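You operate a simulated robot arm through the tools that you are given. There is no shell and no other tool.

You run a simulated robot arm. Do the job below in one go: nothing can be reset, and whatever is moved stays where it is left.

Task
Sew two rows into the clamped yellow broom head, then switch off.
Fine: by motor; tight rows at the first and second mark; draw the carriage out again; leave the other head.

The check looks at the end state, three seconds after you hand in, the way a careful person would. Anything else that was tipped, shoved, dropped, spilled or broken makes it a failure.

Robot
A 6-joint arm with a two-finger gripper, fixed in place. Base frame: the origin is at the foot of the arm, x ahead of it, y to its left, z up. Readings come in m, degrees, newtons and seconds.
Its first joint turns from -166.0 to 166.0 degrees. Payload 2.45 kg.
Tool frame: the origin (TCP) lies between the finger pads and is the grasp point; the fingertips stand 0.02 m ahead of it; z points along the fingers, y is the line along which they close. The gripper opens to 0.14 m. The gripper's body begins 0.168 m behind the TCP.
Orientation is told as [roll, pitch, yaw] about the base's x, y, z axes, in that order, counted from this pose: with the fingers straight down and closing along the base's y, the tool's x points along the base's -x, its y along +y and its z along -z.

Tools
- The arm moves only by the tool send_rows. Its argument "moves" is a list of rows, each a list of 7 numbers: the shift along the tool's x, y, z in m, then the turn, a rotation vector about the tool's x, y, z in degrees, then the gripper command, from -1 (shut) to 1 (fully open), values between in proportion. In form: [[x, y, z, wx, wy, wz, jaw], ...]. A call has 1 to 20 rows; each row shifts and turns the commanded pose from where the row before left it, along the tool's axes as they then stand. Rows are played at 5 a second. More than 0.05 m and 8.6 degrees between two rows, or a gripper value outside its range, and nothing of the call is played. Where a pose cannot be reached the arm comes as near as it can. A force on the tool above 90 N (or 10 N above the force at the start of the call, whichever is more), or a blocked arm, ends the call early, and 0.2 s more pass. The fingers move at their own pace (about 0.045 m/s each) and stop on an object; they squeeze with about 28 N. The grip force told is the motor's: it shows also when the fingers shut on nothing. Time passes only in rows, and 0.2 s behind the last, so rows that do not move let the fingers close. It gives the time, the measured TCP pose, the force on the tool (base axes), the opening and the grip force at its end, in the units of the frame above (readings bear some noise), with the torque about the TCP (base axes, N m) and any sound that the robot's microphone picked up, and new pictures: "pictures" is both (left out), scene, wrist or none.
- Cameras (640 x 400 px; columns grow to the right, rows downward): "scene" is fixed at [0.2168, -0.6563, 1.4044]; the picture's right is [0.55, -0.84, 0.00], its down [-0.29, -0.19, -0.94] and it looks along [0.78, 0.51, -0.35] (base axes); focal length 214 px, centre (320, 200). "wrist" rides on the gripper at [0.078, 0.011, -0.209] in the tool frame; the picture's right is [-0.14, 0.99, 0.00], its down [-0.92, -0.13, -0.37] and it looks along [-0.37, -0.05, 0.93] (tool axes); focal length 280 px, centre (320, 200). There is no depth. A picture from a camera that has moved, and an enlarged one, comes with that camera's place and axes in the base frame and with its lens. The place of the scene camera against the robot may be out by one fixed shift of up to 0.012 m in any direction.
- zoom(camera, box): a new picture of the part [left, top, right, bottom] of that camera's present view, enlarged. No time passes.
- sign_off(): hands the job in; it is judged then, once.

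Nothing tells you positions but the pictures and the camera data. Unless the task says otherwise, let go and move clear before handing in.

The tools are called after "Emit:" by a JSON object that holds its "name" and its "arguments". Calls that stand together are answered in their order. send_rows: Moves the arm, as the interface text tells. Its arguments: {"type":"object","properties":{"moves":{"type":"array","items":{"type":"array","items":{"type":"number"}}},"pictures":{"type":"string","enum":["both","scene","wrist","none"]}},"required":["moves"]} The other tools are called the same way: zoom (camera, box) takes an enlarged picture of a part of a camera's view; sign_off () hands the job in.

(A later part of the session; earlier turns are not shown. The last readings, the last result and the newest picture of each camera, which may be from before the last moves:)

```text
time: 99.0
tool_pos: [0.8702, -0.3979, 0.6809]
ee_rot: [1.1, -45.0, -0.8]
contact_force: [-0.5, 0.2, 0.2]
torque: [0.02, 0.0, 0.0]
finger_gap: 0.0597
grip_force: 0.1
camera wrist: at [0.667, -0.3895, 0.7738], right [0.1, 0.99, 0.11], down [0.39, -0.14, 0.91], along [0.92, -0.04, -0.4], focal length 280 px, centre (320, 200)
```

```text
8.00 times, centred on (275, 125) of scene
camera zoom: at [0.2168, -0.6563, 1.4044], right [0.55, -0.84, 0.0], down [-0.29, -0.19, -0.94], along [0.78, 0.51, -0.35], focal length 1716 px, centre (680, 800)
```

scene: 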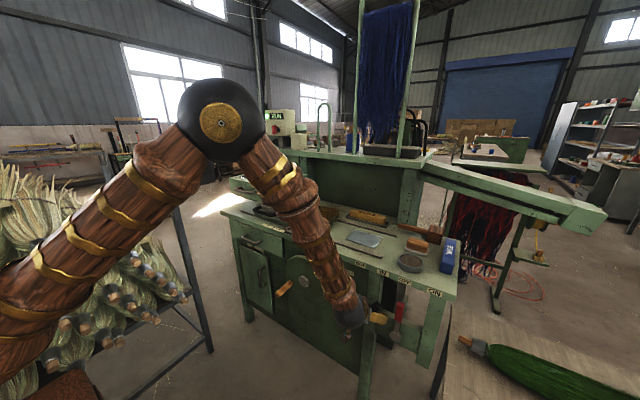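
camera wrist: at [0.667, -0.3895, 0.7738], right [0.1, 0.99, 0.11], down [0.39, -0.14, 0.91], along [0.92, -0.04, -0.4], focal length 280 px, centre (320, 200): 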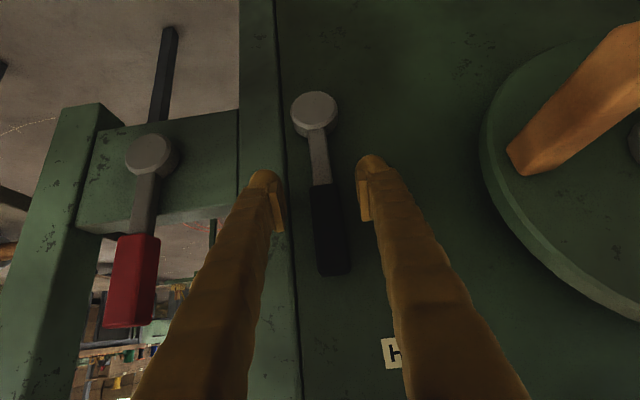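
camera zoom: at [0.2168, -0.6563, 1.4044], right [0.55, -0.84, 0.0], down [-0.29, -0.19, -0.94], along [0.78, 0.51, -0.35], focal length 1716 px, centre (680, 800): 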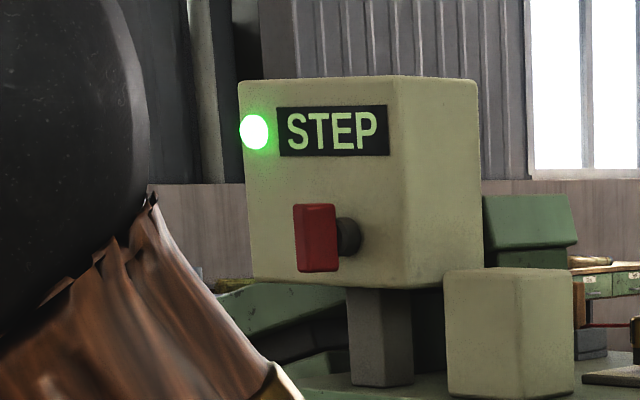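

The clutch is back at OUT and the display asks for a "STEP", so the carriage must move on to the next mark. I will retreat, go up, and return to the carriage handle.

Emit:
{"name": "send_rows", "arguments": {"moves": [[0.0247, 0, -0.0247, 0, 0, 0, -0.15], [0.0247, 0, -0.0247, 0, 0, 0, -0.15], [0.0247, 0, -0.0247, 0, 0, 0, -0.15], [-0.0354, 0, -0.0354, 0, 0, 0, -0.15], [-0.0354, 0, -0.0354, 0, 0, 0, -0.15], [-0.0354, 0, -0.0354, 0, 0, 0, -0.15], [-0.0354, 0, -0.0354, 0, 0, 0, -0.15], [-0.0354, 0, -0.0354, 0, 0, 0, -0.15], [-0.0354, 0, -0.0354, 0, 0, 0, -0.15], [-0.0354, 0, -0.0354, 0, 0, 0, -0.15], [-0.0354, 0, -0.0354, 0, 0, 0, -0.15], [0, 0, 0, 0, 7.5, 0, -0.15], [0, 0, 0, 0, 7.5, 0, -0.15], [0, 0, 0, 0, 7.5, 0, -0.15], [0, 0, 0, 0, 7.5, 0, -0.15], [0, 0, 0, 0, 7.5, 0, -0.15], [0, 0, 0, 0, 7.5, 0, 1], [0, 0, 0, 0, 0, 0, 1]], "pictures": "both"}}

```text
time: 102.8
tool_pos: [0.7665, -0.4037, 1.0806]
ee_rot: [0.8, 0.2, 0.0]
contact_force: [0.4, -0.2, -0.6]
torque: [0.02, -0.02, 0.0]
finger_gap: 0.1122
grip_force: 0.1
camera wrist: at [0.6884, -0.3966, 1.2901], right [0.14, 0.99, 0.01], down [0.92, -0.13, 0.37], along [0.36, -0.04, -0.93], focal length 280 px, centre (320, 200)
```

scene: 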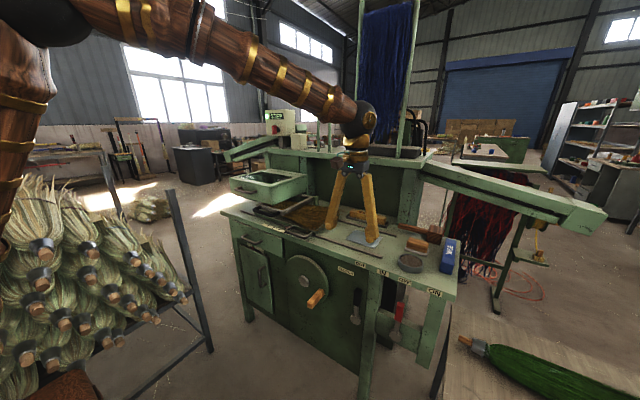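
wrist: 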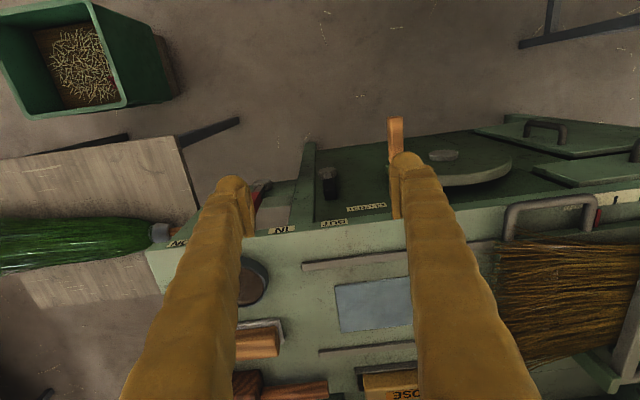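

Emit:
{"name": "send_rows", "arguments": {"moves": [[-0.0162, 0.044, -0.00125, 0.8, 0, 0, 0.5], [-0.0162, 0.044, -0.00125, 0, 0, 0, 0], [-0.0162, 0.044, -0.00125, 0, 0, 0, -0.3], [-0.0162, 0.044, -0.00125, 0, 0, 0, -0.3], [-0.0162, 0.044, -0.00125, 0, 0, 0, -0.3], [-0.0162, 0.044, -0.00125, 0, 0, 0, -0.3], [-0.0162, 0.044, -0.00125, 0, 0, 0, -0.3], [-0.0162, 0.044, -0.00125, 0, 0, 0, -0.3], [0, 0, 0, 0, 0, -8.18, -0.3], [0, 0, 0, 0, 0, -8.18, -0.3], [0, 0, 0, 0, 0, -8.18, -0.3], [0, 0, 0, 0, 0, -8.18, -0.3], [0, 0, 0, 0, 0, -8.18, -0.3], [0, 0, 0, 0, 0, -8.18, -0.3], [0, 0, 0, 0, 0, -8.18, -0.3], [0, 0, 0, 0, 0, -8.18, -0.3], [0, 0, 0, 0, 0, -8.18, -0.3], [0, 0, 0, 0, 0, -8.18, -0.3], [0, 0, 0, 0, 0, -8.2, -0.3]], "pictures": "wrist"}}

Emit:
{"name": "zoom", "arguments": {"camera": "wrist", "box": [220, 60, 420, 230]}}

```text
time: 106.8
tool_pos: [0.897, -0.0516, 1.0925]
ee_rot: [0.0, 0.0, 90.1]
contact_force: [0.2, 0.4, 1.0]
torque: [0.0, -0.01, -0.05]
finger_gap: 0.0488
grip_force: 0.1
camera wrist: at [0.8857, -0.1303, 1.3005], right [-0.99, 0.14, 0.0], down [0.13, 0.92, 0.37], along [0.05, 0.36, -0.93], focal length 280 px, centre (320, 200)
```

wrist: 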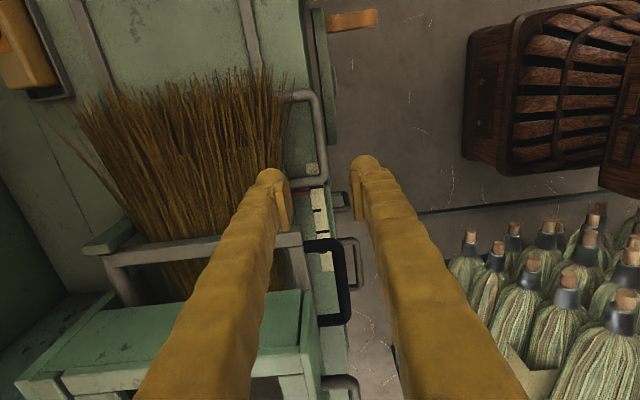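

```text
2.35 times, centred on (320, 145) of wrist
camera zoom: at [0.8857, -0.1303, 1.3005], right [-0.99, 0.14, 0.0], down [0.13, 0.92, 0.37], along [0.05, 0.36, -0.93], focal length 660 px, centre (320, 329)
```

zoom: 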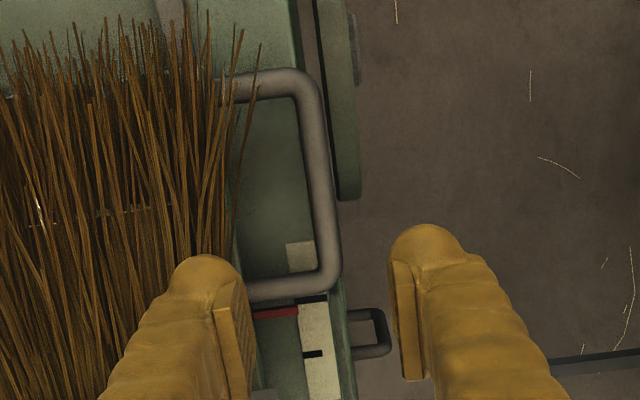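

Emit:
{"name": "send_rows", "arguments": {"moves": [[0, 0, 0.045, 0, 0, 0, -0.3], [0, 0, 0.045, 0, 0, 0, -0.3], [0, 0, 0.045, 0, 0, 0, -0.3], [0, 0, 0.041, 0, 0, 0, -0.3], [0, 0, 0, 0, 0, 0, -0.3], [0, 0, 0, 0, 0, 0, -1], [0, 0, 0, 0, 0, 0, -1], [0, 0, 0, 0, 0, 0, -1], [0, 0, 0, 0, 0, 0, -1]], "pictures": "wrist"}}

Emit:
{"name": "zoom", "arguments": {"camera": "wrist", "box": [260, 220, 360, 290]}}

Emit:
{"name": "zoom", "arguments": {"camera": "scene", "box": [245, 100, 305, 150]}}

```text
time: 108.8
tool_pos: [0.8972, -0.0526, 0.9131]
ee_rot: [0.0, 0.0, 89.9]
contact_force: [-22.6, 0.7, -0.3]
torque: [-0.07, 0.28, -0.89]
finger_gap: 0.0147
grip_force: 40.9
camera wrist: at [0.8852, -0.1319, 1.1219], right [-0.99, 0.14, 0.0], down [0.13, 0.92, 0.37], along [0.05, 0.36, -0.93], focal length 280 px, centre (320, 200)
```

wrist: 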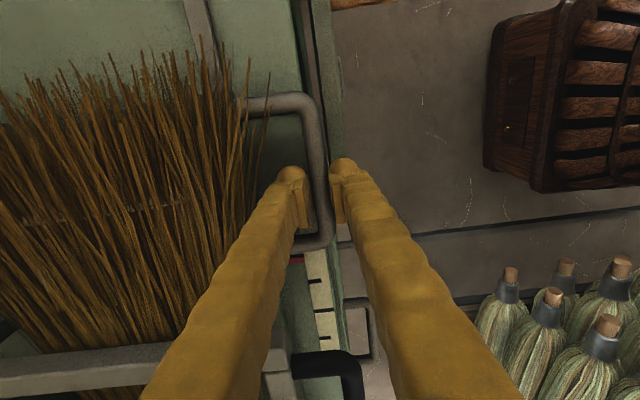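

```text
5.71 times, centred on (310, 255) of wrist
camera zoom: at [0.8852, -0.1319, 1.1219], right [-0.99, 0.14, 0.0], down [0.13, 0.92, 0.37], along [0.05, 0.36, -0.93], focal length 1602 px, centre (377, -114)
```

zoom: 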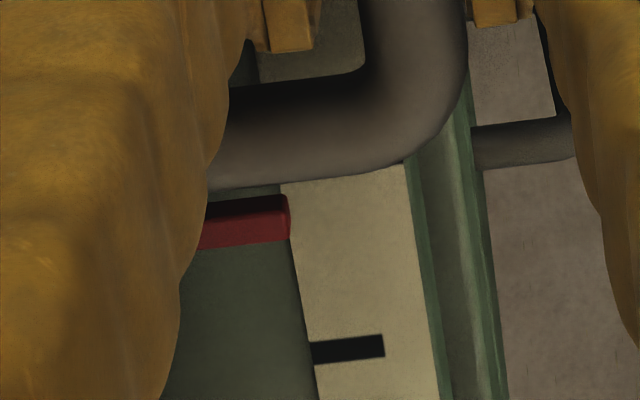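

```text
8.00 times, centred on (275, 125) of scene
camera zoom: at [0.2168, -0.6563, 1.4044], right [0.55, -0.84, 0.0], down [-0.29, -0.19, -0.94], along [0.78, 0.51, -0.35], focal length 1716 px, centre (680, 800)
```

zoom: 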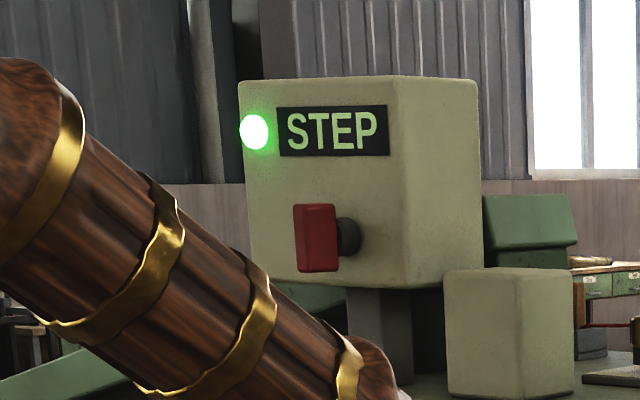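

The carriage handle is gripped and the pointer is exactly at the first mark. I will now step the carriage toward the second mark while watching force and display.

Emit:
{"name": "send_rows", "arguments": {"moves": [[-0.005, 0.0007, 0, 0, 0, 0, -1], [-0.005, 0, 0, 0, 0, 0, -1], [-0.005, 0, 0, 0, 0, 0, -1], [-0.005, 0, 0, 0, 0, 0, -1]], "pictures": "none"}}

Emit:
{"name": "zoom", "arguments": {"camera": "scene", "box": [245, 100, 305, 150]}}

Emit:
{"name": "zoom", "arguments": {"camera": "wrist", "box": [260, 220, 360, 290]}}

```text
time: 109.8
tool_pos: [0.8961, -0.0315, 0.9146]
ee_rot: [-0.1, -0.1, 90.0]
contact_force: [-5.1, -1.0, -18.9]
torque: [0.04, 0.05, -0.86]
finger_gap: 0.0147
grip_force: 40.7
```

```text
8.00 times, centred on (275, 125) of scene
camera zoom: at [0.2168, -0.6563, 1.4044], right [0.55, -0.84, 0.0], down [-0.29, -0.19, -0.94], along [0.78, 0.51, -0.35], focal length 1716 px, centre (680, 800)
```

zoom: 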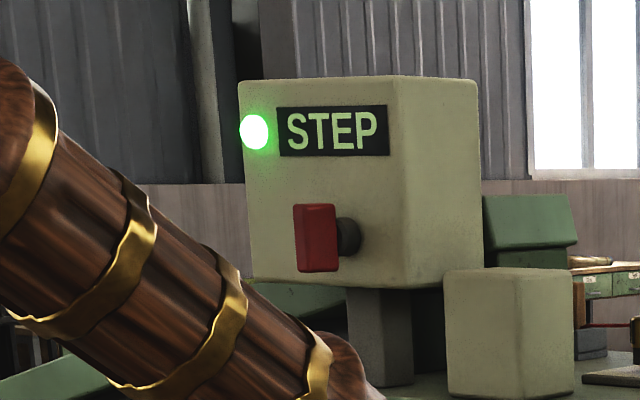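

```text
5.71 times, centred on (310, 255) of wrist
camera zoom: at [0.8847, -0.1114, 1.123], right [-0.99, 0.14, 0.0], down [0.13, 0.92, 0.37], along [0.05, 0.36, -0.93], focal length 1602 px, centre (377, -114)
```

zoom: 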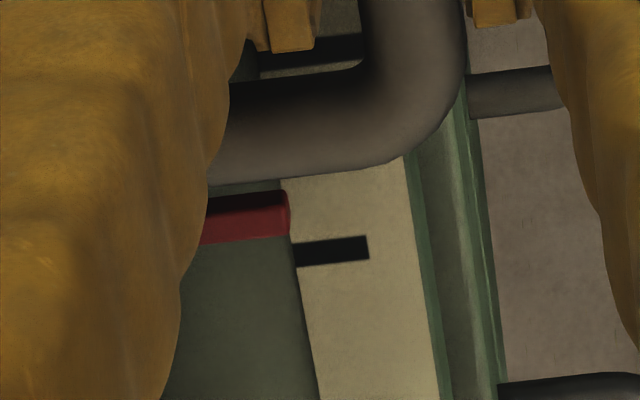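

Emit:
{"name": "send_rows", "arguments": {"moves": [[-0.005, 0, 0, 0, 0, 0, -1], [-0.005, 0, 0, 0, 0, 0, -1], [-0.005, 0, 0, 0, 0, 0, -1], [-0.004, 0, 0, 0, 0, 0, -1], [0, 0, 0, 0, 0, 0, -1]], "pictures": "none"}}

Emit:
{"name": "zoom", "arguments": {"camera": "scene", "box": [245, 100, 305, 150]}}

Emit:
{"name": "zoom", "arguments": {"camera": "wrist", "box": [260, 220, 360, 290]}}

```text
time: 111.0
tool_pos: [0.8958, -0.0138, 0.9148]
ee_rot: [0.0, 0.1, 90.0]
contact_force: [8.3, -2.9, -10.4]
torque: [-0.15, -0.11, -0.89]
finger_gap: 0.0137
grip_force: 40.1
```

```text
8.00 times, centred on (275, 125) of scene
camera zoom: at [0.2168, -0.6563, 1.4044], right [0.55, -0.84, 0.0], down [-0.29, -0.19, -0.94], along [0.78, 0.51, -0.35], focal length 1716 px, centre (680, 800)
```

zoom: 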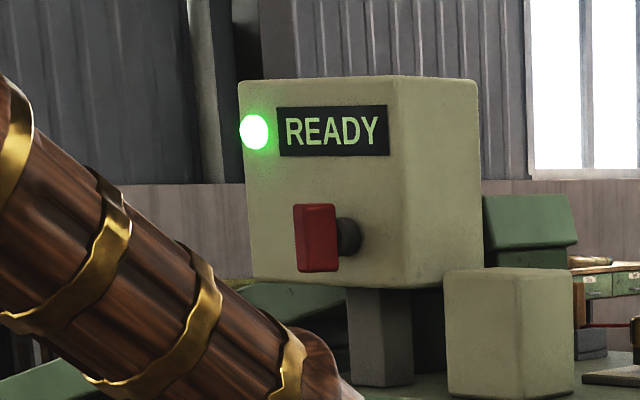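

```text
5.71 times, centred on (310, 255) of wrist
camera zoom: at [0.8845, -0.0923, 1.1243], right [-0.99, 0.14, 0.0], down [0.13, 0.92, 0.37], along [0.05, 0.36, -0.93], focal length 1602 px, centre (377, -114)
```

zoom: 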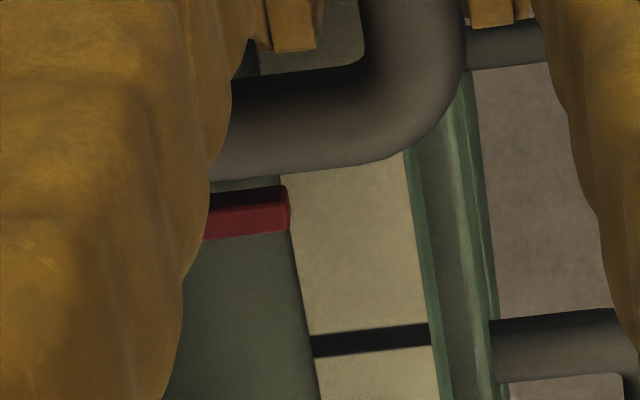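

The display turned to READY at the second line, so that is a valid position with the CLOSE gauge. I will nudge it 1 mm, release, and verify the alignment from straight above.

Emit:
{"name": "send_rows", "arguments": {"moves": [[-0.001, 0, 0, 0, 0, 0, -1], [0, 0, 0, 0, 0, 0, -1], [0, 0, 0, 0, 0, 0, -0.3], [0, 0, 0, 0, 0, 0, -0.3], [0, 0, 0, 0, 0, 0, -0.3], [0, 0, -0.03, 0, 0, 0, -0.3], [0, 0, -0.04, 0, 0, 0, -0.3], [0, 0, -0.04, 0, 0, 0, -0.3], [0, 0, -0.04, 0, 0, 0, -0.3], [0, 0, -0.04, 0, 0, 0, -0.3], [0, 0, -0.03, 0, 0, 0, -0.3]], "pictures": "none"}}

Emit:
{"name": "send_rows", "arguments": {"moves": [[0, 0, 0, 0, 0, 8.18, 0], [0, 0, 0, 0, 0, 8.18, 0.5], [0, 0, 0, 0, 0, 8.18, 1], [0, 0, 0, 0, 0, 8.18, 1], [0, 0, 0, 0, 0, 8.18, 1], [0, 0, 0, 0, 0, 8.18, 1], [0, 0, 0, 0, 0, 8.18, 1], [0, 0, 0, 0, 0, 8.18, 1], [0, 0, 0, 0, 0, 8.18, 1], [0, 0, 0, 0, 0, 8.18, 1], [0, 0, 0, 0, 0, 8.2, 1], [0.02, 0.027, -0.01, 0, 0, 0, 1], [0.02, 0.027, 0, 0, 0, 0, 1], [0, 0, 0, 0, 0, 0, 1]], "pictures": "wrist"}}

Emit:
{"name": "zoom", "arguments": {"camera": "wrist", "box": [310, 152, 374, 192]}}

Emit:
{"name": "zoom", "arguments": {"camera": "scene", "box": [245, 100, 305, 150]}}

```text
time: 113.4
tool_pos: [0.894, -0.0108, 1.136]
ee_rot: [0.0, 0.0, 90.0]
contact_force: [0.2, 0.6, -0.8]
torque: [0.02, 0.02, 0.0]
finger_gap: 0.0492
grip_force: 0.0
```

```text
time: 116.4
tool_pos: [0.8557, 0.0443, 1.1466]
ee_rot: [0.0, 0.0, 0.1]
contact_force: [0.4, 0.1, 0.2]
torque: [0.0, 0.0, 0.0]
finger_gap: 0.14
grip_force: 0.0
camera wrist: at [0.7775, 0.0529, 1.3551], right [0.14, 0.99, 0.0], down [0.92, -0.13, 0.37], along [0.37, -0.05, -0.93], focal length 280 px, centre (320, 200)
```

wrist: 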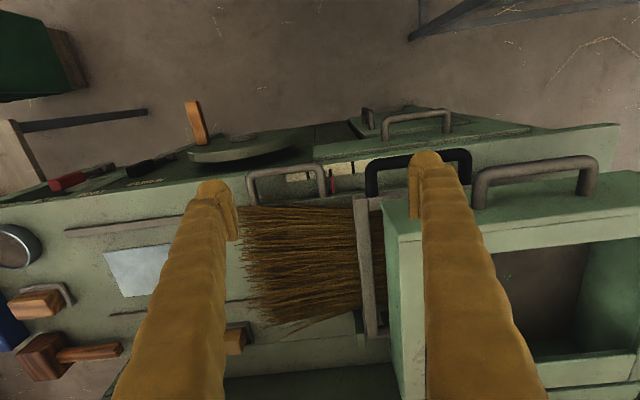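

```text
10.00 times, centred on (342, 172) of wrist
camera zoom: at [0.7775, 0.0529, 1.3551], right [0.14, 0.99, 0.0], down [0.92, -0.13, 0.37], along [0.37, -0.05, -0.93], focal length 2804 px, centre (100, 480)
```

zoom: 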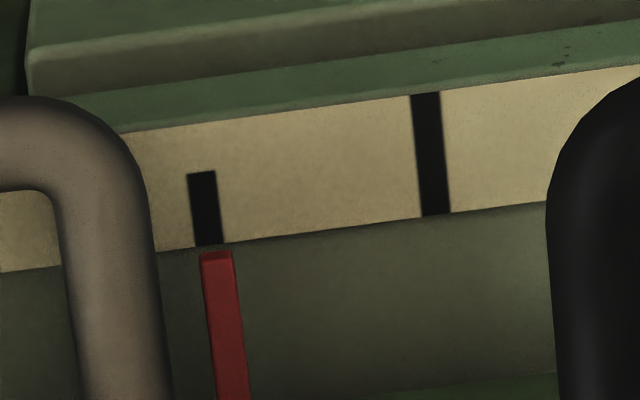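

```text
8.00 times, centred on (275, 125) of scene
camera zoom: at [0.2168, -0.6563, 1.4044], right [0.55, -0.84, 0.0], down [-0.29, -0.19, -0.94], along [0.78, 0.51, -0.35], focal length 1716 px, centre (680, 800)
```

zoom: 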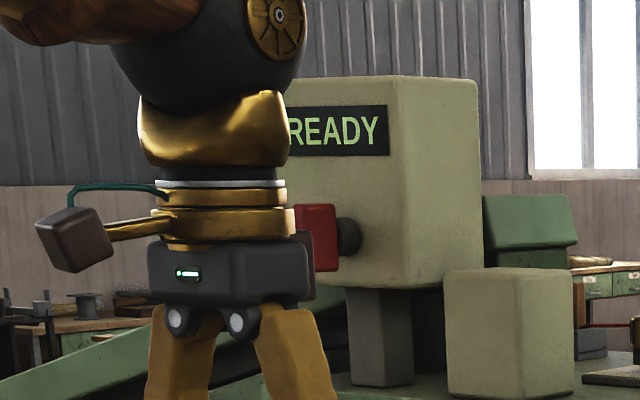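

The pointer is about 1 mm from the second line and the display reads READY. I go back to the clutch lever for the second row.

Emit:
{"name": "send_rows", "arguments": {"moves": [[0.014, -0.044, 0.004, 0, 0, 0, 0.5], [0.014, -0.044, 0.004, 0, 0, 0, 0], [0.014, -0.044, 0.004, 0, 0, 0, -0.15], [0.014, -0.044, 0.004, 0, 0, 0, -0.15], [0.014, -0.044, 0.004, 0, 0, 0, -0.15], [0.014, -0.044, 0.004, 0, 0, 0, -0.15], [0.014, -0.044, 0.004, 0, 0, 0, -0.15], [0.014, -0.044, 0.004, 0, 0, 0, -0.15], [0.014, -0.044, 0.004, 0, 0, 0, -0.15], [0.014, -0.044, 0.004, 0, 0, 0, -0.15], [0, 0, 0, 0, -7.5, 0, -0.15], [0, 0, 0, 0, -7.5, 0, -0.15], [0, 0, 0, 0, -7.5, 0, -0.15], [0, 0, 0, 0, -7.5, 0, -0.15], [0, 0, 0, 0, -7.5, 0, -0.15], [0, 0, 0, 0, -7.5, 0, -0.15]], "pictures": "none"}}

Emit:
{"name": "send_rows", "arguments": {"moves": [[0.0262, 0, 0.0354, 0, 0, 0, -0.15], [0.0262, 0, 0.0354, 0, 0, 0, -0.15], [0.0262, 0, 0.0354, 0, 0, 0, -0.15], [0.0262, 0, 0.0354, 0, 0, 0, -0.15], [0.0262, 0, 0.0354, 0, 0, 0, -0.15], [0.0262, 0, 0.0354, 0, 0, 0, -0.15], [0.0262, 0, 0.0354, 0, 0, 0, -0.15], [0.0262, 0, 0.0354, 0, 0, 0, -0.15], [0.0262, 0, 0.0354, 0, 0, 0, -0.15], [0, 0, 0, 0, 0, 0, -0.15]], "pictures": "wrist"}}

Emit:
{"name": "zoom", "arguments": {"camera": "wrist", "box": [200, 80, 440, 280]}}

Emit:
{"name": "zoom", "arguments": {"camera": "scene", "box": [245, 100, 305, 150]}}

```text
time: 119.8
tool_pos: [0.7159, -0.3966, 1.1048]
ee_rot: [-0.1, -45.0, 0.1]
contact_force: [-0.3, 0.2, 0.4]
torque: [0.01, 0.0, 0.01]
finger_gap: 0.0596
grip_force: 0.1
```

```text
time: 122.0
tool_pos: [0.776, -0.3975, 0.7117]
ee_rot: [0.0, -44.9, 0.1]
contact_force: [0.0, -0.5, 0.3]
torque: [-0.02, 0.01, 0.03]
finger_gap: 0.0595
grip_force: 0.1
camera wrist: at [0.5728, -0.3881, 0.8048], right [0.1, 0.99, 0.1], down [0.39, -0.13, 0.91], along [0.92, -0.05, -0.4], focal length 280 px, centre (320, 200)
```

wrist: 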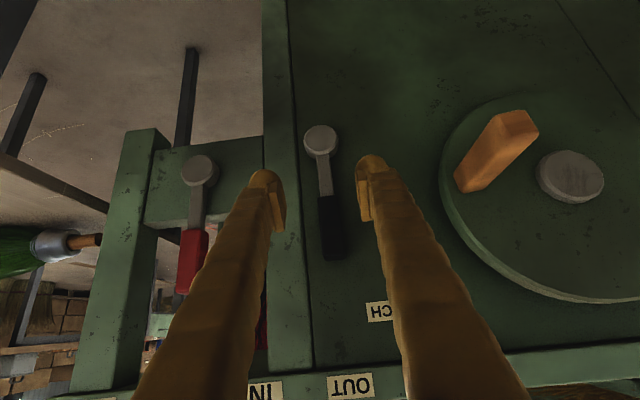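

```text
2.00 times, centred on (320, 180) of wrist
camera zoom: at [0.5728, -0.3881, 0.8048], right [0.1, 0.99, 0.1], down [0.39, -0.13, 0.91], along [0.92, -0.05, -0.4], focal length 561 px, centre (320, 240)
```

zoom: 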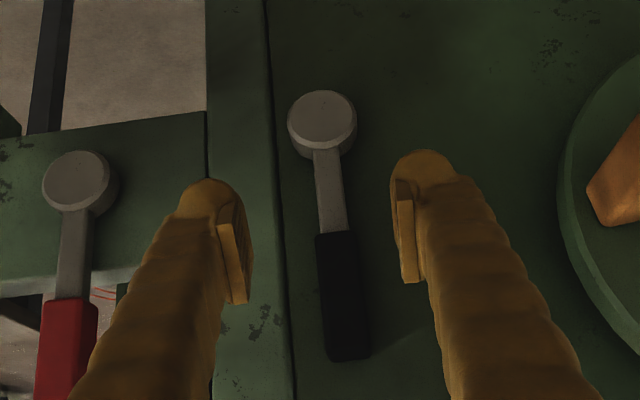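

```text
8.00 times, centred on (275, 125) of scene
camera zoom: at [0.2168, -0.6563, 1.4044], right [0.55, -0.84, 0.0], down [-0.29, -0.19, -0.94], along [0.78, 0.51, -0.35], focal length 1716 px, centre (680, 800)
```

zoom: 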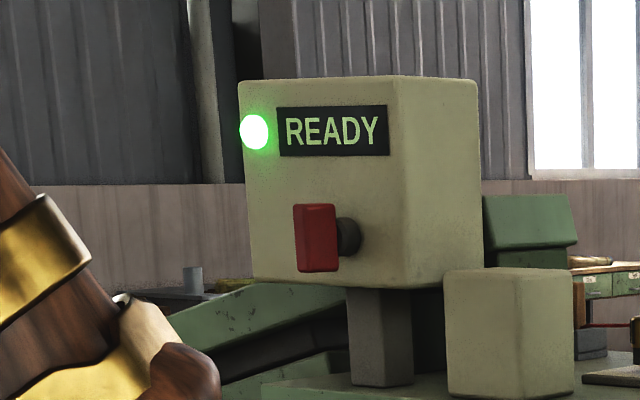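

Emit:
{"name": "send_rows", "arguments": {"moves": [[-0.024, 0.001, 0.024, 0, 0, 0, -0.15], [-0.024, 0.001, 0.024, 0, 0, 0, -0.15], [-0.02, 0, 0.02, 0, 0, 0, -0.15], [0, -0.01, 0, 0, 0, 0, -0.15], [0, -0.01, 0, 0, 0, 0, -0.15], [0, -0.01, 0, 0, 0, 0, -0.15], [0, -0.01, 0, 0, 0, 0, -0.15], [0, -0.01, 0, 0, 0, 0, -0.15], [0, -0.01, 0, 0, 0, 0, -0.15], [0, -0.009, 0, 0, 0, 0, -0.15]], "pictures": "wrist"}}

Emit:
{"name": "zoom", "arguments": {"camera": "scene", "box": [245, 100, 305, 150]}}

```text
time: 124.2
tool_pos: [0.8692, -0.4644, 0.7127]
ee_rot: [0.0, -45.0, 0.0]
contact_force: [-1.4, -1.6, -1.0]
torque: [0.02, 0.02, -0.01]
finger_gap: 0.0607
grip_force: 0.8
camera wrist: at [0.6662, -0.4546, 0.8056], right [0.1, 0.99, 0.1], down [0.39, -0.13, 0.91], along [0.92, -0.05, -0.4], focal length 280 px, centre (320, 200)
```

wrist: 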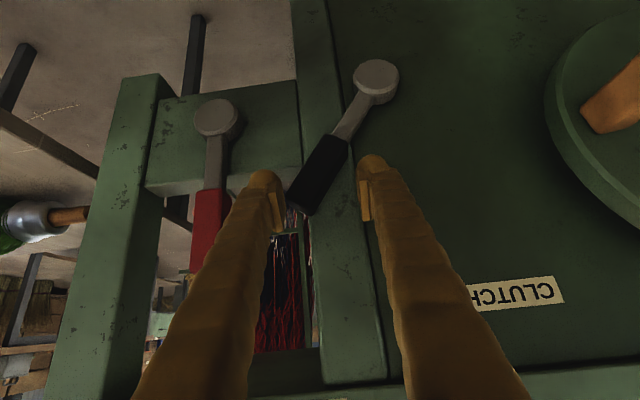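

```text
8.00 times, centred on (275, 125) of scene
camera zoom: at [0.2168, -0.6563, 1.4044], right [0.55, -0.84, 0.0], down [-0.29, -0.19, -0.94], along [0.78, 0.51, -0.35], focal length 1716 px, centre (680, 800)
```

zoom: 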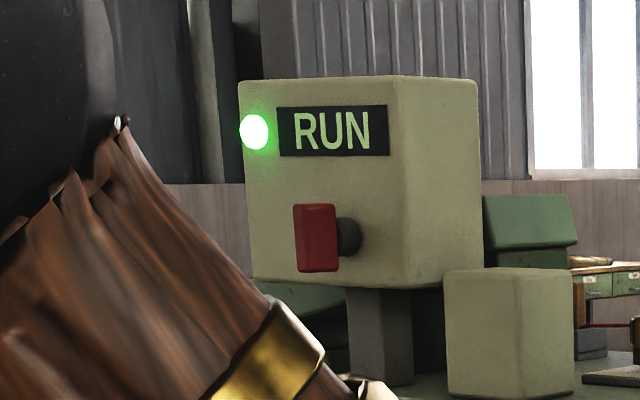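

It shows RUN for the second row. I will pull the fingers straight back so the lever can spring out freely.

Emit:
{"name": "send_rows", "arguments": {"moves": [[0.0177, -0.001, -0.0177, 0, 0, 0, -0.15], [0.0247, 0, -0.0247, 0, 0, 0, -0.15], [0.0247, 0, -0.0247, 0, 0, 0, -0.15], [0, 0, 0, 0, 0, 0, -0.15], [0, 0, 0, 0, 0, 0, -0.15], [0, 0, 0, 0, 0, 0, -0.15], [0, 0, 0, 0, 0, 0, -0.15], [0, 0, 0, 0, 0, 0, -0.15], [0, 0, 0, 0, 0, 0, -0.15], [0, 0, 0, 0, 0, 0, -0.15]], "pictures": "wrist"}}

Emit:
{"name": "zoom", "arguments": {"camera": "scene", "box": [245, 100, 305, 150]}}

```text
time: 126.4
tool_pos: [0.7751, -0.4633, 0.7131]
ee_rot: [0.0, -45.1, 0.0]
contact_force: [-0.1, 0.6, 0.6]
torque: [0.0, -0.02, 0.0]
finger_gap: 0.0594
grip_force: 0.1
camera wrist: at [0.5719, -0.4553, 0.8051], right [0.1, 0.99, 0.1], down [0.39, -0.13, 0.91], along [0.92, -0.05, -0.4], focal length 280 px, centre (320, 200)
```

wrist: 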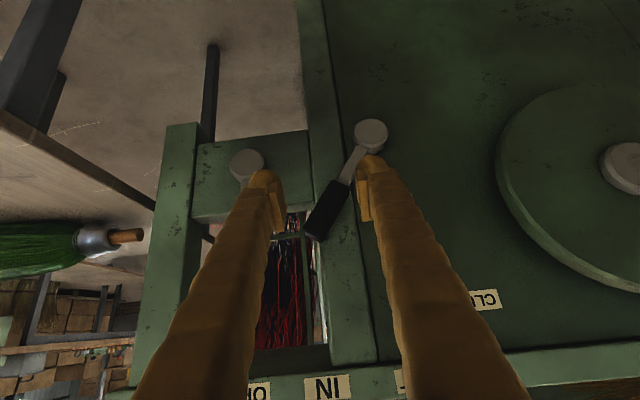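

```text
8.00 times, centred on (275, 125) of scene
camera zoom: at [0.2168, -0.6563, 1.4044], right [0.55, -0.84, 0.0], down [-0.29, -0.19, -0.94], along [0.78, 0.51, -0.35], focal length 1716 px, centre (680, 800)
```

zoom: 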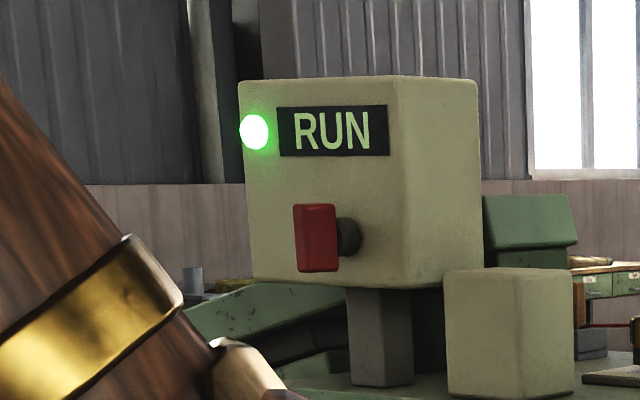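

Emit:
{"name": "send_rows", "arguments": {"moves": [[0, 0, 0, 0, 0, 0, -0.15], [0, 0, 0, 0, 0, 0, -0.15], [0, 0, 0, 0, 0, 0, -0.15], [0, 0, 0, 0, 0, 0, -0.15], [0, 0, 0, 0, 0, 0, -0.15], [0, 0, 0, 0, 0, 0, -0.15], [0, 0, 0, 0, 0, 0, -0.15]], "pictures": "wrist"}}

Emit:
{"name": "zoom", "arguments": {"camera": "scene", "box": [245, 100, 305, 150]}}

```text
time: 128.0
tool_pos: [0.7766, -0.4652, 0.7129]
ee_rot: [0.1, -44.9, 0.0]
contact_force: [0.6, -0.3, 0.7]
torque: [0.01, 0.02, 0.03]
finger_gap: 0.0597
grip_force: 0.1
camera wrist: at [0.5718, -0.4553, 0.8051], right [0.1, 0.99, 0.1], down [0.39, -0.13, 0.91], along [0.92, -0.05, -0.4], focal length 280 px, centre (320, 200)
```

wrist: 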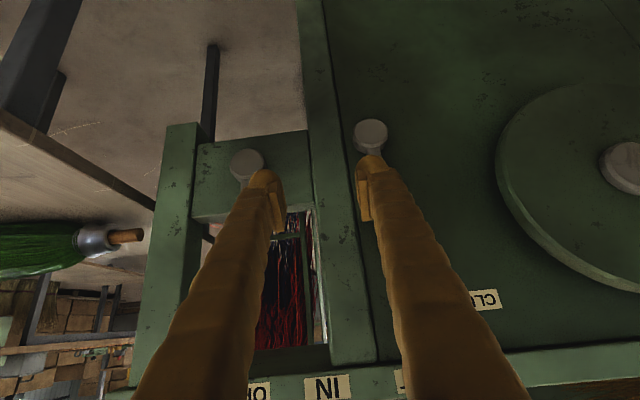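

```text
8.00 times, centred on (275, 125) of scene
camera zoom: at [0.2168, -0.6563, 1.4044], right [0.55, -0.84, 0.0], down [-0.29, -0.19, -0.94], along [0.78, 0.51, -0.35], focal length 1716 px, centre (680, 800)
```

zoom: 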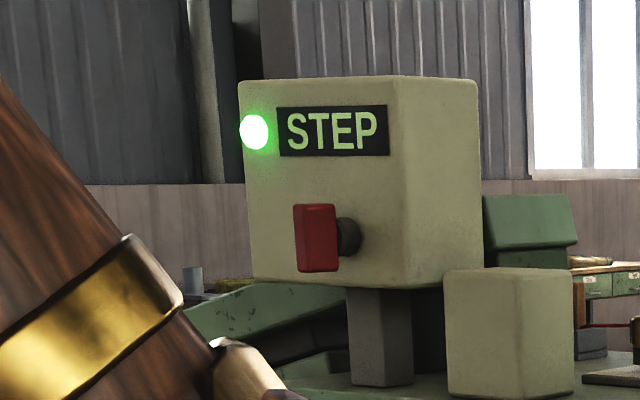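

The second row is done: the display reads STEP and the clutch sprang to OUT by itself. Now I go back to the carriage handle to draw the carriage out.

Emit:
{"name": "send_rows", "arguments": {"moves": [[-0.0354, 0, -0.0354, 0, 0, 0, -0.15], [-0.0354, 0, -0.0354, 0, 0, 0, -0.15], [-0.0354, 0, -0.0354, 0, 0, 0, -0.15], [-0.0354, 0, -0.0354, 0, 0, 0, -0.15], [-0.0354, 0, -0.0354, 0, 0, 0, -0.15], [-0.0354, 0, -0.0354, 0, 0, 0, -0.15], [-0.0354, 0, -0.0354, 0, 0, 0, -0.15], [-0.0354, 0, -0.0354, 0, 0, 0, -0.15], [0, 0, 0, 0, 7.5, 0, -0.15], [0, 0, 0, 0, 7.5, 0, -0.15], [0, 0, 0, 0, 7.5, 0, -0.3], [0, 0, 0, 0, 7.5, 0, -0.3], [0, 0, 0, 0, 7.5, 0, -0.3], [0, 0, 0, 0, 7.5, 0, -0.3]], "pictures": "none"}}

Emit:
{"name": "send_rows", "arguments": {"moves": [[-0.012, 0.0453, 0, 0, 0, 0, -0.3], [-0.012, 0.0453, 0, 0, 0, 0, -0.3], [-0.012, 0.0453, 0, 0, 0, 0, -0.3], [-0.012, 0.0453, 0, 0, 0, 0, -0.3], [-0.012, 0.0453, 0, 0, 0, 0, -0.3], [-0.012, 0.0453, 0, 0, 0, 0, -0.3], [-0.012, 0.0453, 0, 0, 0, 0, -0.3], [-0.012, 0.0453, 0, 0, 0, 0, -0.3], [-0.012, 0.0453, 0, 0, 0, 0, -0.3], [-0.012, 0.0453, 0, 0, 0, 0, -0.3]], "pictures": "wrist"}}

```text
time: 131.0
tool_pos: [0.7754, -0.4636, 1.1151]
ee_rot: [-0.1, 0.1, 0.0]
contact_force: [0.5, 0.7, 1.1]
torque: [-0.03, 0.0, -0.01]
finger_gap: 0.0491
grip_force: 0.0
```

```text
time: 133.2
tool_pos: [0.8966, -0.0125, 1.1149]
ee_rot: [0.1, 0.0, 0.0]
contact_force: [-0.9, 0.1, 0.9]
torque: [-0.02, 0.0, 0.0]
finger_gap: 0.049
grip_force: 0.0
camera wrist: at [0.8172, -0.0025, 1.3231], right [0.14, 0.99, 0.0], down [0.92, -0.13, 0.37], along [0.36, -0.05, -0.93], focal length 280 px, centre (320, 200)
```

wrist: 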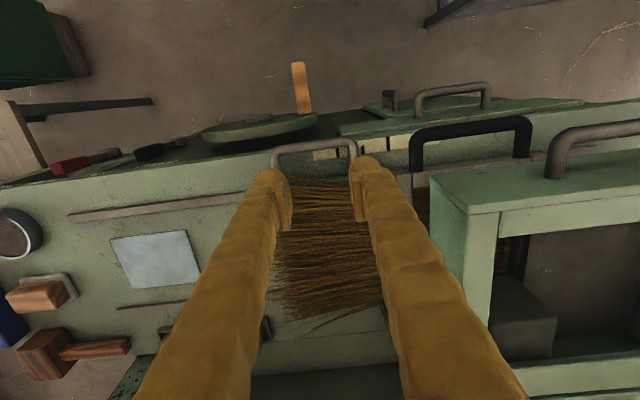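

Emit:
{"name": "send_rows", "arguments": {"moves": [[0, 0, 0, 0, 0, -8.18, -0.3], [0, 0, 0, 0, 0, -8.18, -0.3], [0, 0, 0, 0, 0, -8.18, -0.3], [0, 0, 0, 0, 0, -8.18, -0.3], [0, 0, 0, 0, 0, -8.18, -0.3], [0, 0, 0, 0, 0, -8.18, -0.3], [0, 0, 0, 0, 0, -8.18, -0.3], [0, 0, 0, 0, 0, -8.18, -0.3], [0, 0, 0, 0, 0, -8.18, -0.3], [0, 0, 0, 0, 0, -8.18, -0.3], [0, 0, 0, 0, 0, -8.2, -0.3], [0.01, 0, 0.045, 0, 0, 0, -0.3], [0, 0, 0.045, 0, 0, 0, -0.3], [0, 0, 0.04, 0, 0, 0, -0.3]], "pictures": "wrist"}}

Emit:
{"name": "zoom", "arguments": {"camera": "wrist", "box": [220, 60, 420, 230]}}

```text
time: 136.2
tool_pos: [0.8973, -0.0237, 0.9858]
ee_rot: [-0.1, 0.1, 90.0]
contact_force: [-0.4, -0.4, -0.3]
torque: [0.01, -0.02, 0.03]
finger_gap: 0.0491
grip_force: 0.1
camera wrist: at [0.886, -0.1028, 1.1945], right [-0.99, 0.14, 0.0], down [0.13, 0.92, 0.37], along [0.05, 0.36, -0.93], focal length 280 px, centre (320, 200)
```

wrist: 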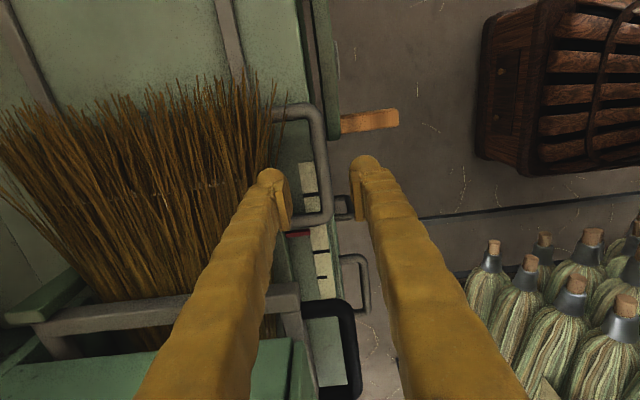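

```text
2.35 times, centred on (320, 145) of wrist
camera zoom: at [0.886, -0.1028, 1.1945], right [-0.99, 0.14, 0.0], down [0.13, 0.92, 0.37], along [0.05, 0.36, -0.93], focal length 660 px, centre (320, 329)
```

zoom: 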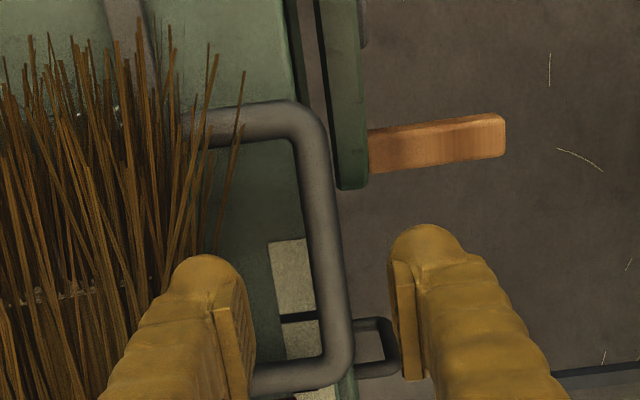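

Emit:
{"name": "send_rows", "arguments": {"moves": [[0, 0, 0.036, 0, 0, 0, -0.3], [0, 0, 0.035, 0, 0, 0, -0.3], [0, 0, 0, 0, 0, 0, -0.3], [0, 0, 0, 0, 0, 0, -1], [0, 0, 0, 0, 0, 0, -1], [0, 0, 0, 0, 0, 0, -1], [0, 0, 0, 0, 0, 0, -1]], "pictures": "none"}}

```text
time: 137.8
tool_pos: [0.8964, -0.0238, 0.9132]
ee_rot: [0.1, 0.0, 90.0]
contact_force: [-9.5, 0.7, -2.2]
torque: [-0.04, 0.13, -0.88]
finger_gap: 0.0144
grip_force: 41.0
```

The handle is gripped. I draw the carriage back out in stages.

Emit:
{"name": "send_rows", "arguments": {"moves": [[0.01, 0, 0, 0, 0, 0, -1], [0.015, 0, 0, 0, 0, 0, -1], [0.02, 0, 0, 0, 0, 0, -1], [0.02, 0, 0, 0, 0, 0, -1], [0.02, 0, 0, 0, 0, 0, -1], [0.02, 0, 0, 0, 0, 0, -1], [0, 0, 0, 0, 0, 0, -1]], "pictures": "wrist"}}

Emit:
{"name": "zoom", "arguments": {"camera": "scene", "box": [230, 180, 370, 270]}}

```text
time: 139.4
tool_pos: [0.8962, -0.1284, 0.915]
ee_rot: [0.0, 0.0, 90.1]
contact_force: [-32.7, -2.1, 19.5]
torque: [-0.42, 0.43, -0.93]
finger_gap: 0.0144
grip_force: 40.6
camera wrist: at [0.8846, -0.2072, 1.1223], right [-0.99, 0.14, 0.0], down [0.13, 0.92, 0.37], along [0.05, 0.36, -0.93], focal length 280 px, centre (320, 200)
```

wrist: 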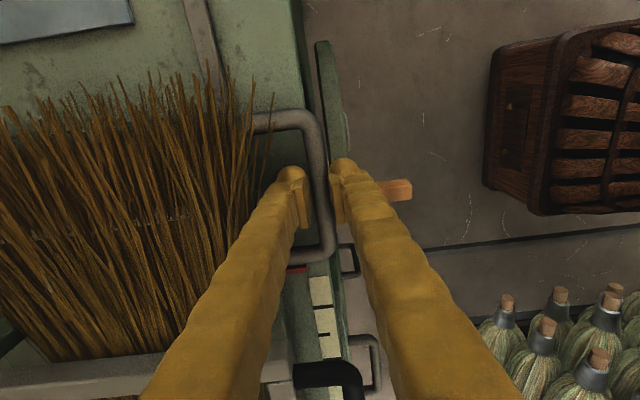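

```text
4.44 times, centred on (300, 225) of scene
camera zoom: at [0.2168, -0.6563, 1.4044], right [0.55, -0.84, 0.0], down [-0.29, -0.19, -0.94], along [0.78, 0.51, -0.35], focal length 953 px, centre (409, 89)
```

zoom: 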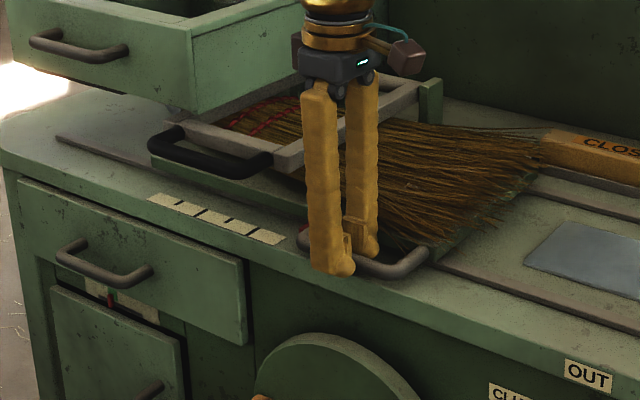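

Red stitching is now visible on the yellow head. I continue drawing the carriage out.

Emit:
{"name": "send_rows", "arguments": {"moves": [[0.01, 0.001, -0.0007, 0, 0, 0, -1], [0.02, 0, 0, 0, 0, 0, -1], [0.02, 0, 0, 0, 0, 0, -1], [0.02, 0, 0, 0, 0, 0, -1], [0.02, 0, 0, 0, 0, 0, -1], [0.02, 0, 0, 0, 0, 0, -1], [0.02, 0, 0, 0, 0, 0, -1], [0.02, 0, 0, 0, 0, 0, -1], [0.02, 0, 0, 0, 0, 0, -1], [0, 0, 0, 0, 0, 0, -1]], "pictures": "none"}}

```text
time: 141.6
tool_pos: [0.8961, -0.2983, 0.9132]
ee_rot: [0.0, 0.2, 90.1]
contact_force: [28.2, -3.1, 8.8]
torque: [-0.29, -0.33, -0.95]
finger_gap: 0.0144
grip_force: 40.7
```

Emit:
{"name": "send_rows", "arguments": {"moves": [[0.015, -0.0008, 0, 0, 0, 0, -1], [0.015, 0, 0, 0, 0, 0, -1], [0.015, 0, 0, 0, 0, 0, -1], [0.015, 0, 0, 0, 0, 0, -1], [0.01, 0, 0, 0, 0, 0, -1], [0, 0, 0, 0, 0, 0, -1]], "pictures": "both"}}

Emit:
{"name": "zoom", "arguments": {"camera": "scene", "box": [290, 190, 420, 270]}}

```text
time: 143.0
tool_pos: [0.8959, -0.3666, 0.914]
ee_rot: [0.0, 0.0, 90.0]
contact_force: [52.0, -3.7, -2.6]
torque: [-0.2, -0.59, -0.95]
finger_gap: 0.0148
grip_force: 40.7
camera wrist: at [0.8843, -0.446, 1.1225], right [-0.99, 0.14, 0.0], down [0.13, 0.92, 0.37], along [0.05, 0.36, -0.93], focal length 280 px, centre (320, 200)
```

scene: 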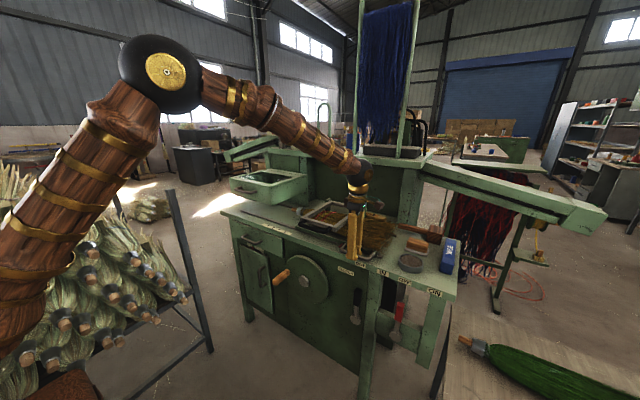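
wrist: 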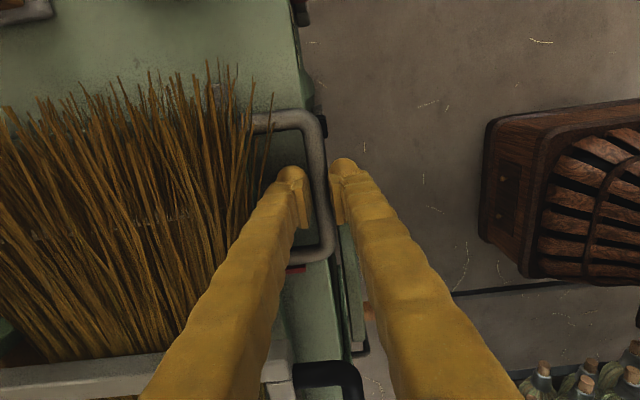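

```text
4.92 times, centred on (355, 230) of scene
camera zoom: at [0.2168, -0.6563, 1.4044], right [0.55, -0.84, 0.0], down [-0.29, -0.19, -0.94], along [0.78, 0.51, -0.35], focal length 1056 px, centre (148, 52)
```

zoom: 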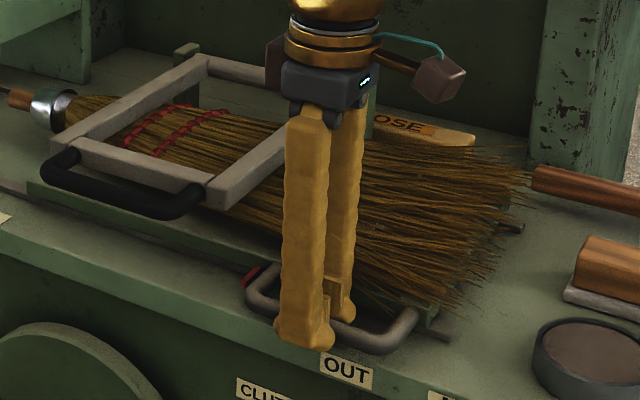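

Both red rows are visible on the head. About 9 mm remain to the carriage's original drawn-out position, so I pull that carefully.

Emit:
{"name": "send_rows", "arguments": {"moves": [[0.004, -0.0015, 0, 0, 0, 0, -1], [0.004, 0, 0, 0, 0, 0, -1], [0.0015, 0, 0, 0, 0, 0, -1], [0, 0, 0, 0, 0, 0, -1]], "pictures": "none"}}

Emit:
{"name": "zoom", "arguments": {"camera": "scene", "box": [290, 190, 420, 270]}}

```text
time: 144.0
tool_pos: [0.8961, -0.3747, 0.9146]
ee_rot: [0.2, 0.0, 90.0]
contact_force: [-2.3, 24.9, 12.9]
torque: [0.54, 0.0, -0.91]
finger_gap: 0.0144
grip_force: 40.6
```

```text
4.92 times, centred on (355, 230) of scene
camera zoom: at [0.2168, -0.6563, 1.4044], right [0.55, -0.84, 0.0], down [-0.29, -0.19, -0.94], along [0.78, 0.51, -0.35], focal length 1056 px, centre (148, 52)
```

zoom: 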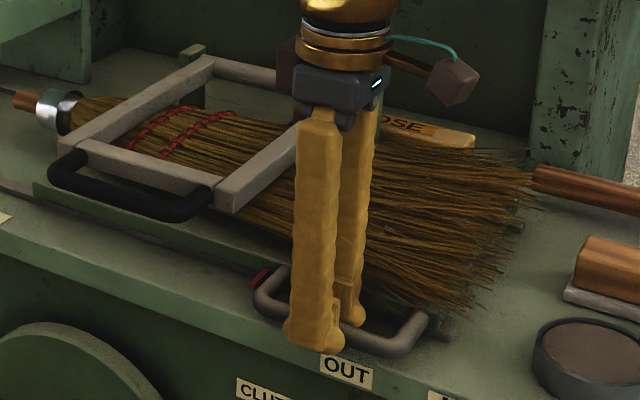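

The carriage has reached its end stop, the same place as at the start. I will release the handle, lift clear and look.

Emit:
{"name": "send_rows", "arguments": {"moves": [[-0.0007, 0, 0, 0, 0, 0, -1], [0, 0, 0, 0, 0, 0, -0.3], [0, 0, 0, 0, 0, 0, -0.3], [0, 0, 0, 0, 0, 0, -0.3], [0, 0, -0.03, 0, 0, 0, -0.3], [0, 0, -0.04, 0, 0, 0, -0.3], [0, 0, -0.04, 0, 0, 0, -0.3], [0, 0, -0.045, 0, 0, 0, -0.3], [0, 0, -0.045, 0, 0, 0, -0.3], [0, 0, -0.045, 0, 0, 0, -0.3], [0, 0, -0.045, 0, 0, 0, -0.3]], "pictures": "both"}}

Emit:
{"name": "zoom", "arguments": {"camera": "scene", "box": [290, 190, 420, 270]}}

Emit:
{"name": "zoom", "arguments": {"camera": "scene", "box": [245, 100, 305, 150]}}

```text
time: 146.4
tool_pos: [0.8968, -0.3746, 1.2047]
ee_rot: [0.2, -0.1, 89.8]
contact_force: [-0.3, 0.2, -0.8]
torque: [0.01, 0.04, 0.0]
finger_gap: 0.0489
grip_force: 0.1
camera wrist: at [0.8859, -0.4546, 1.4133], right [-0.99, 0.14, 0.0], down [0.13, 0.92, 0.37], along [0.05, 0.37, -0.93], focal length 280 px, centre (320, 200)
```

scene: 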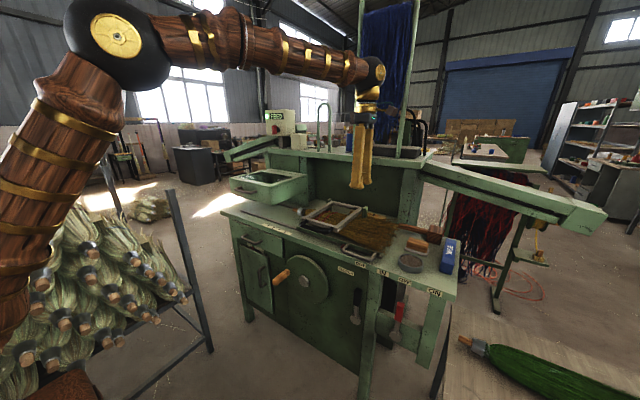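
wrist: 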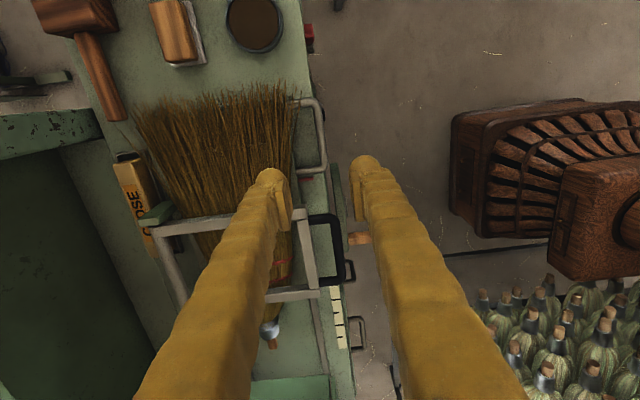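

```text
4.92 times, centred on (355, 230) of scene
camera zoom: at [0.2168, -0.6563, 1.4044], right [0.55, -0.84, 0.0], down [-0.29, -0.19, -0.94], along [0.78, 0.51, -0.35], focal length 1056 px, centre (148, 52)
```

zoom: 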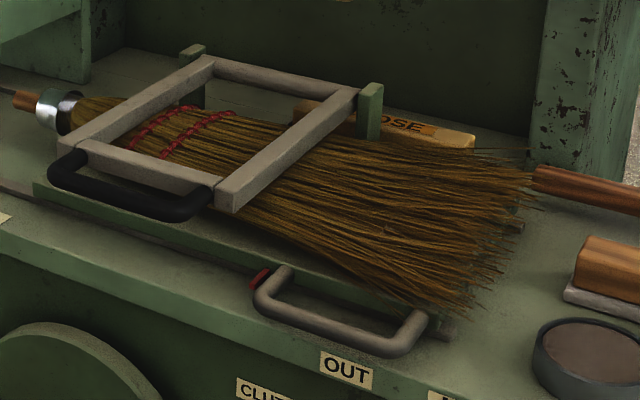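

```text
8.00 times, centred on (275, 125) of scene
camera zoom: at [0.2168, -0.6563, 1.4044], right [0.55, -0.84, 0.0], down [-0.29, -0.19, -0.94], along [0.78, 0.51, -0.35], focal length 1716 px, centre (680, 800)
```

zoom: 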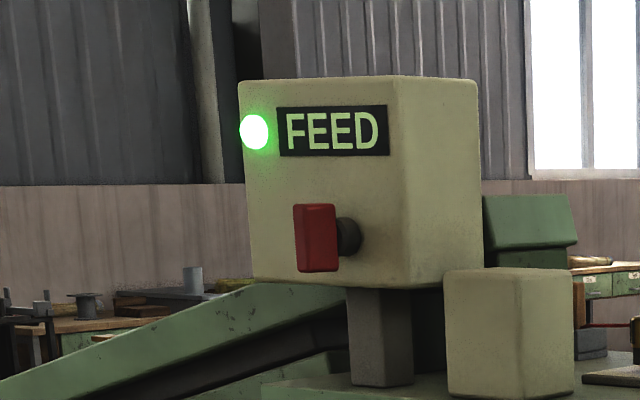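

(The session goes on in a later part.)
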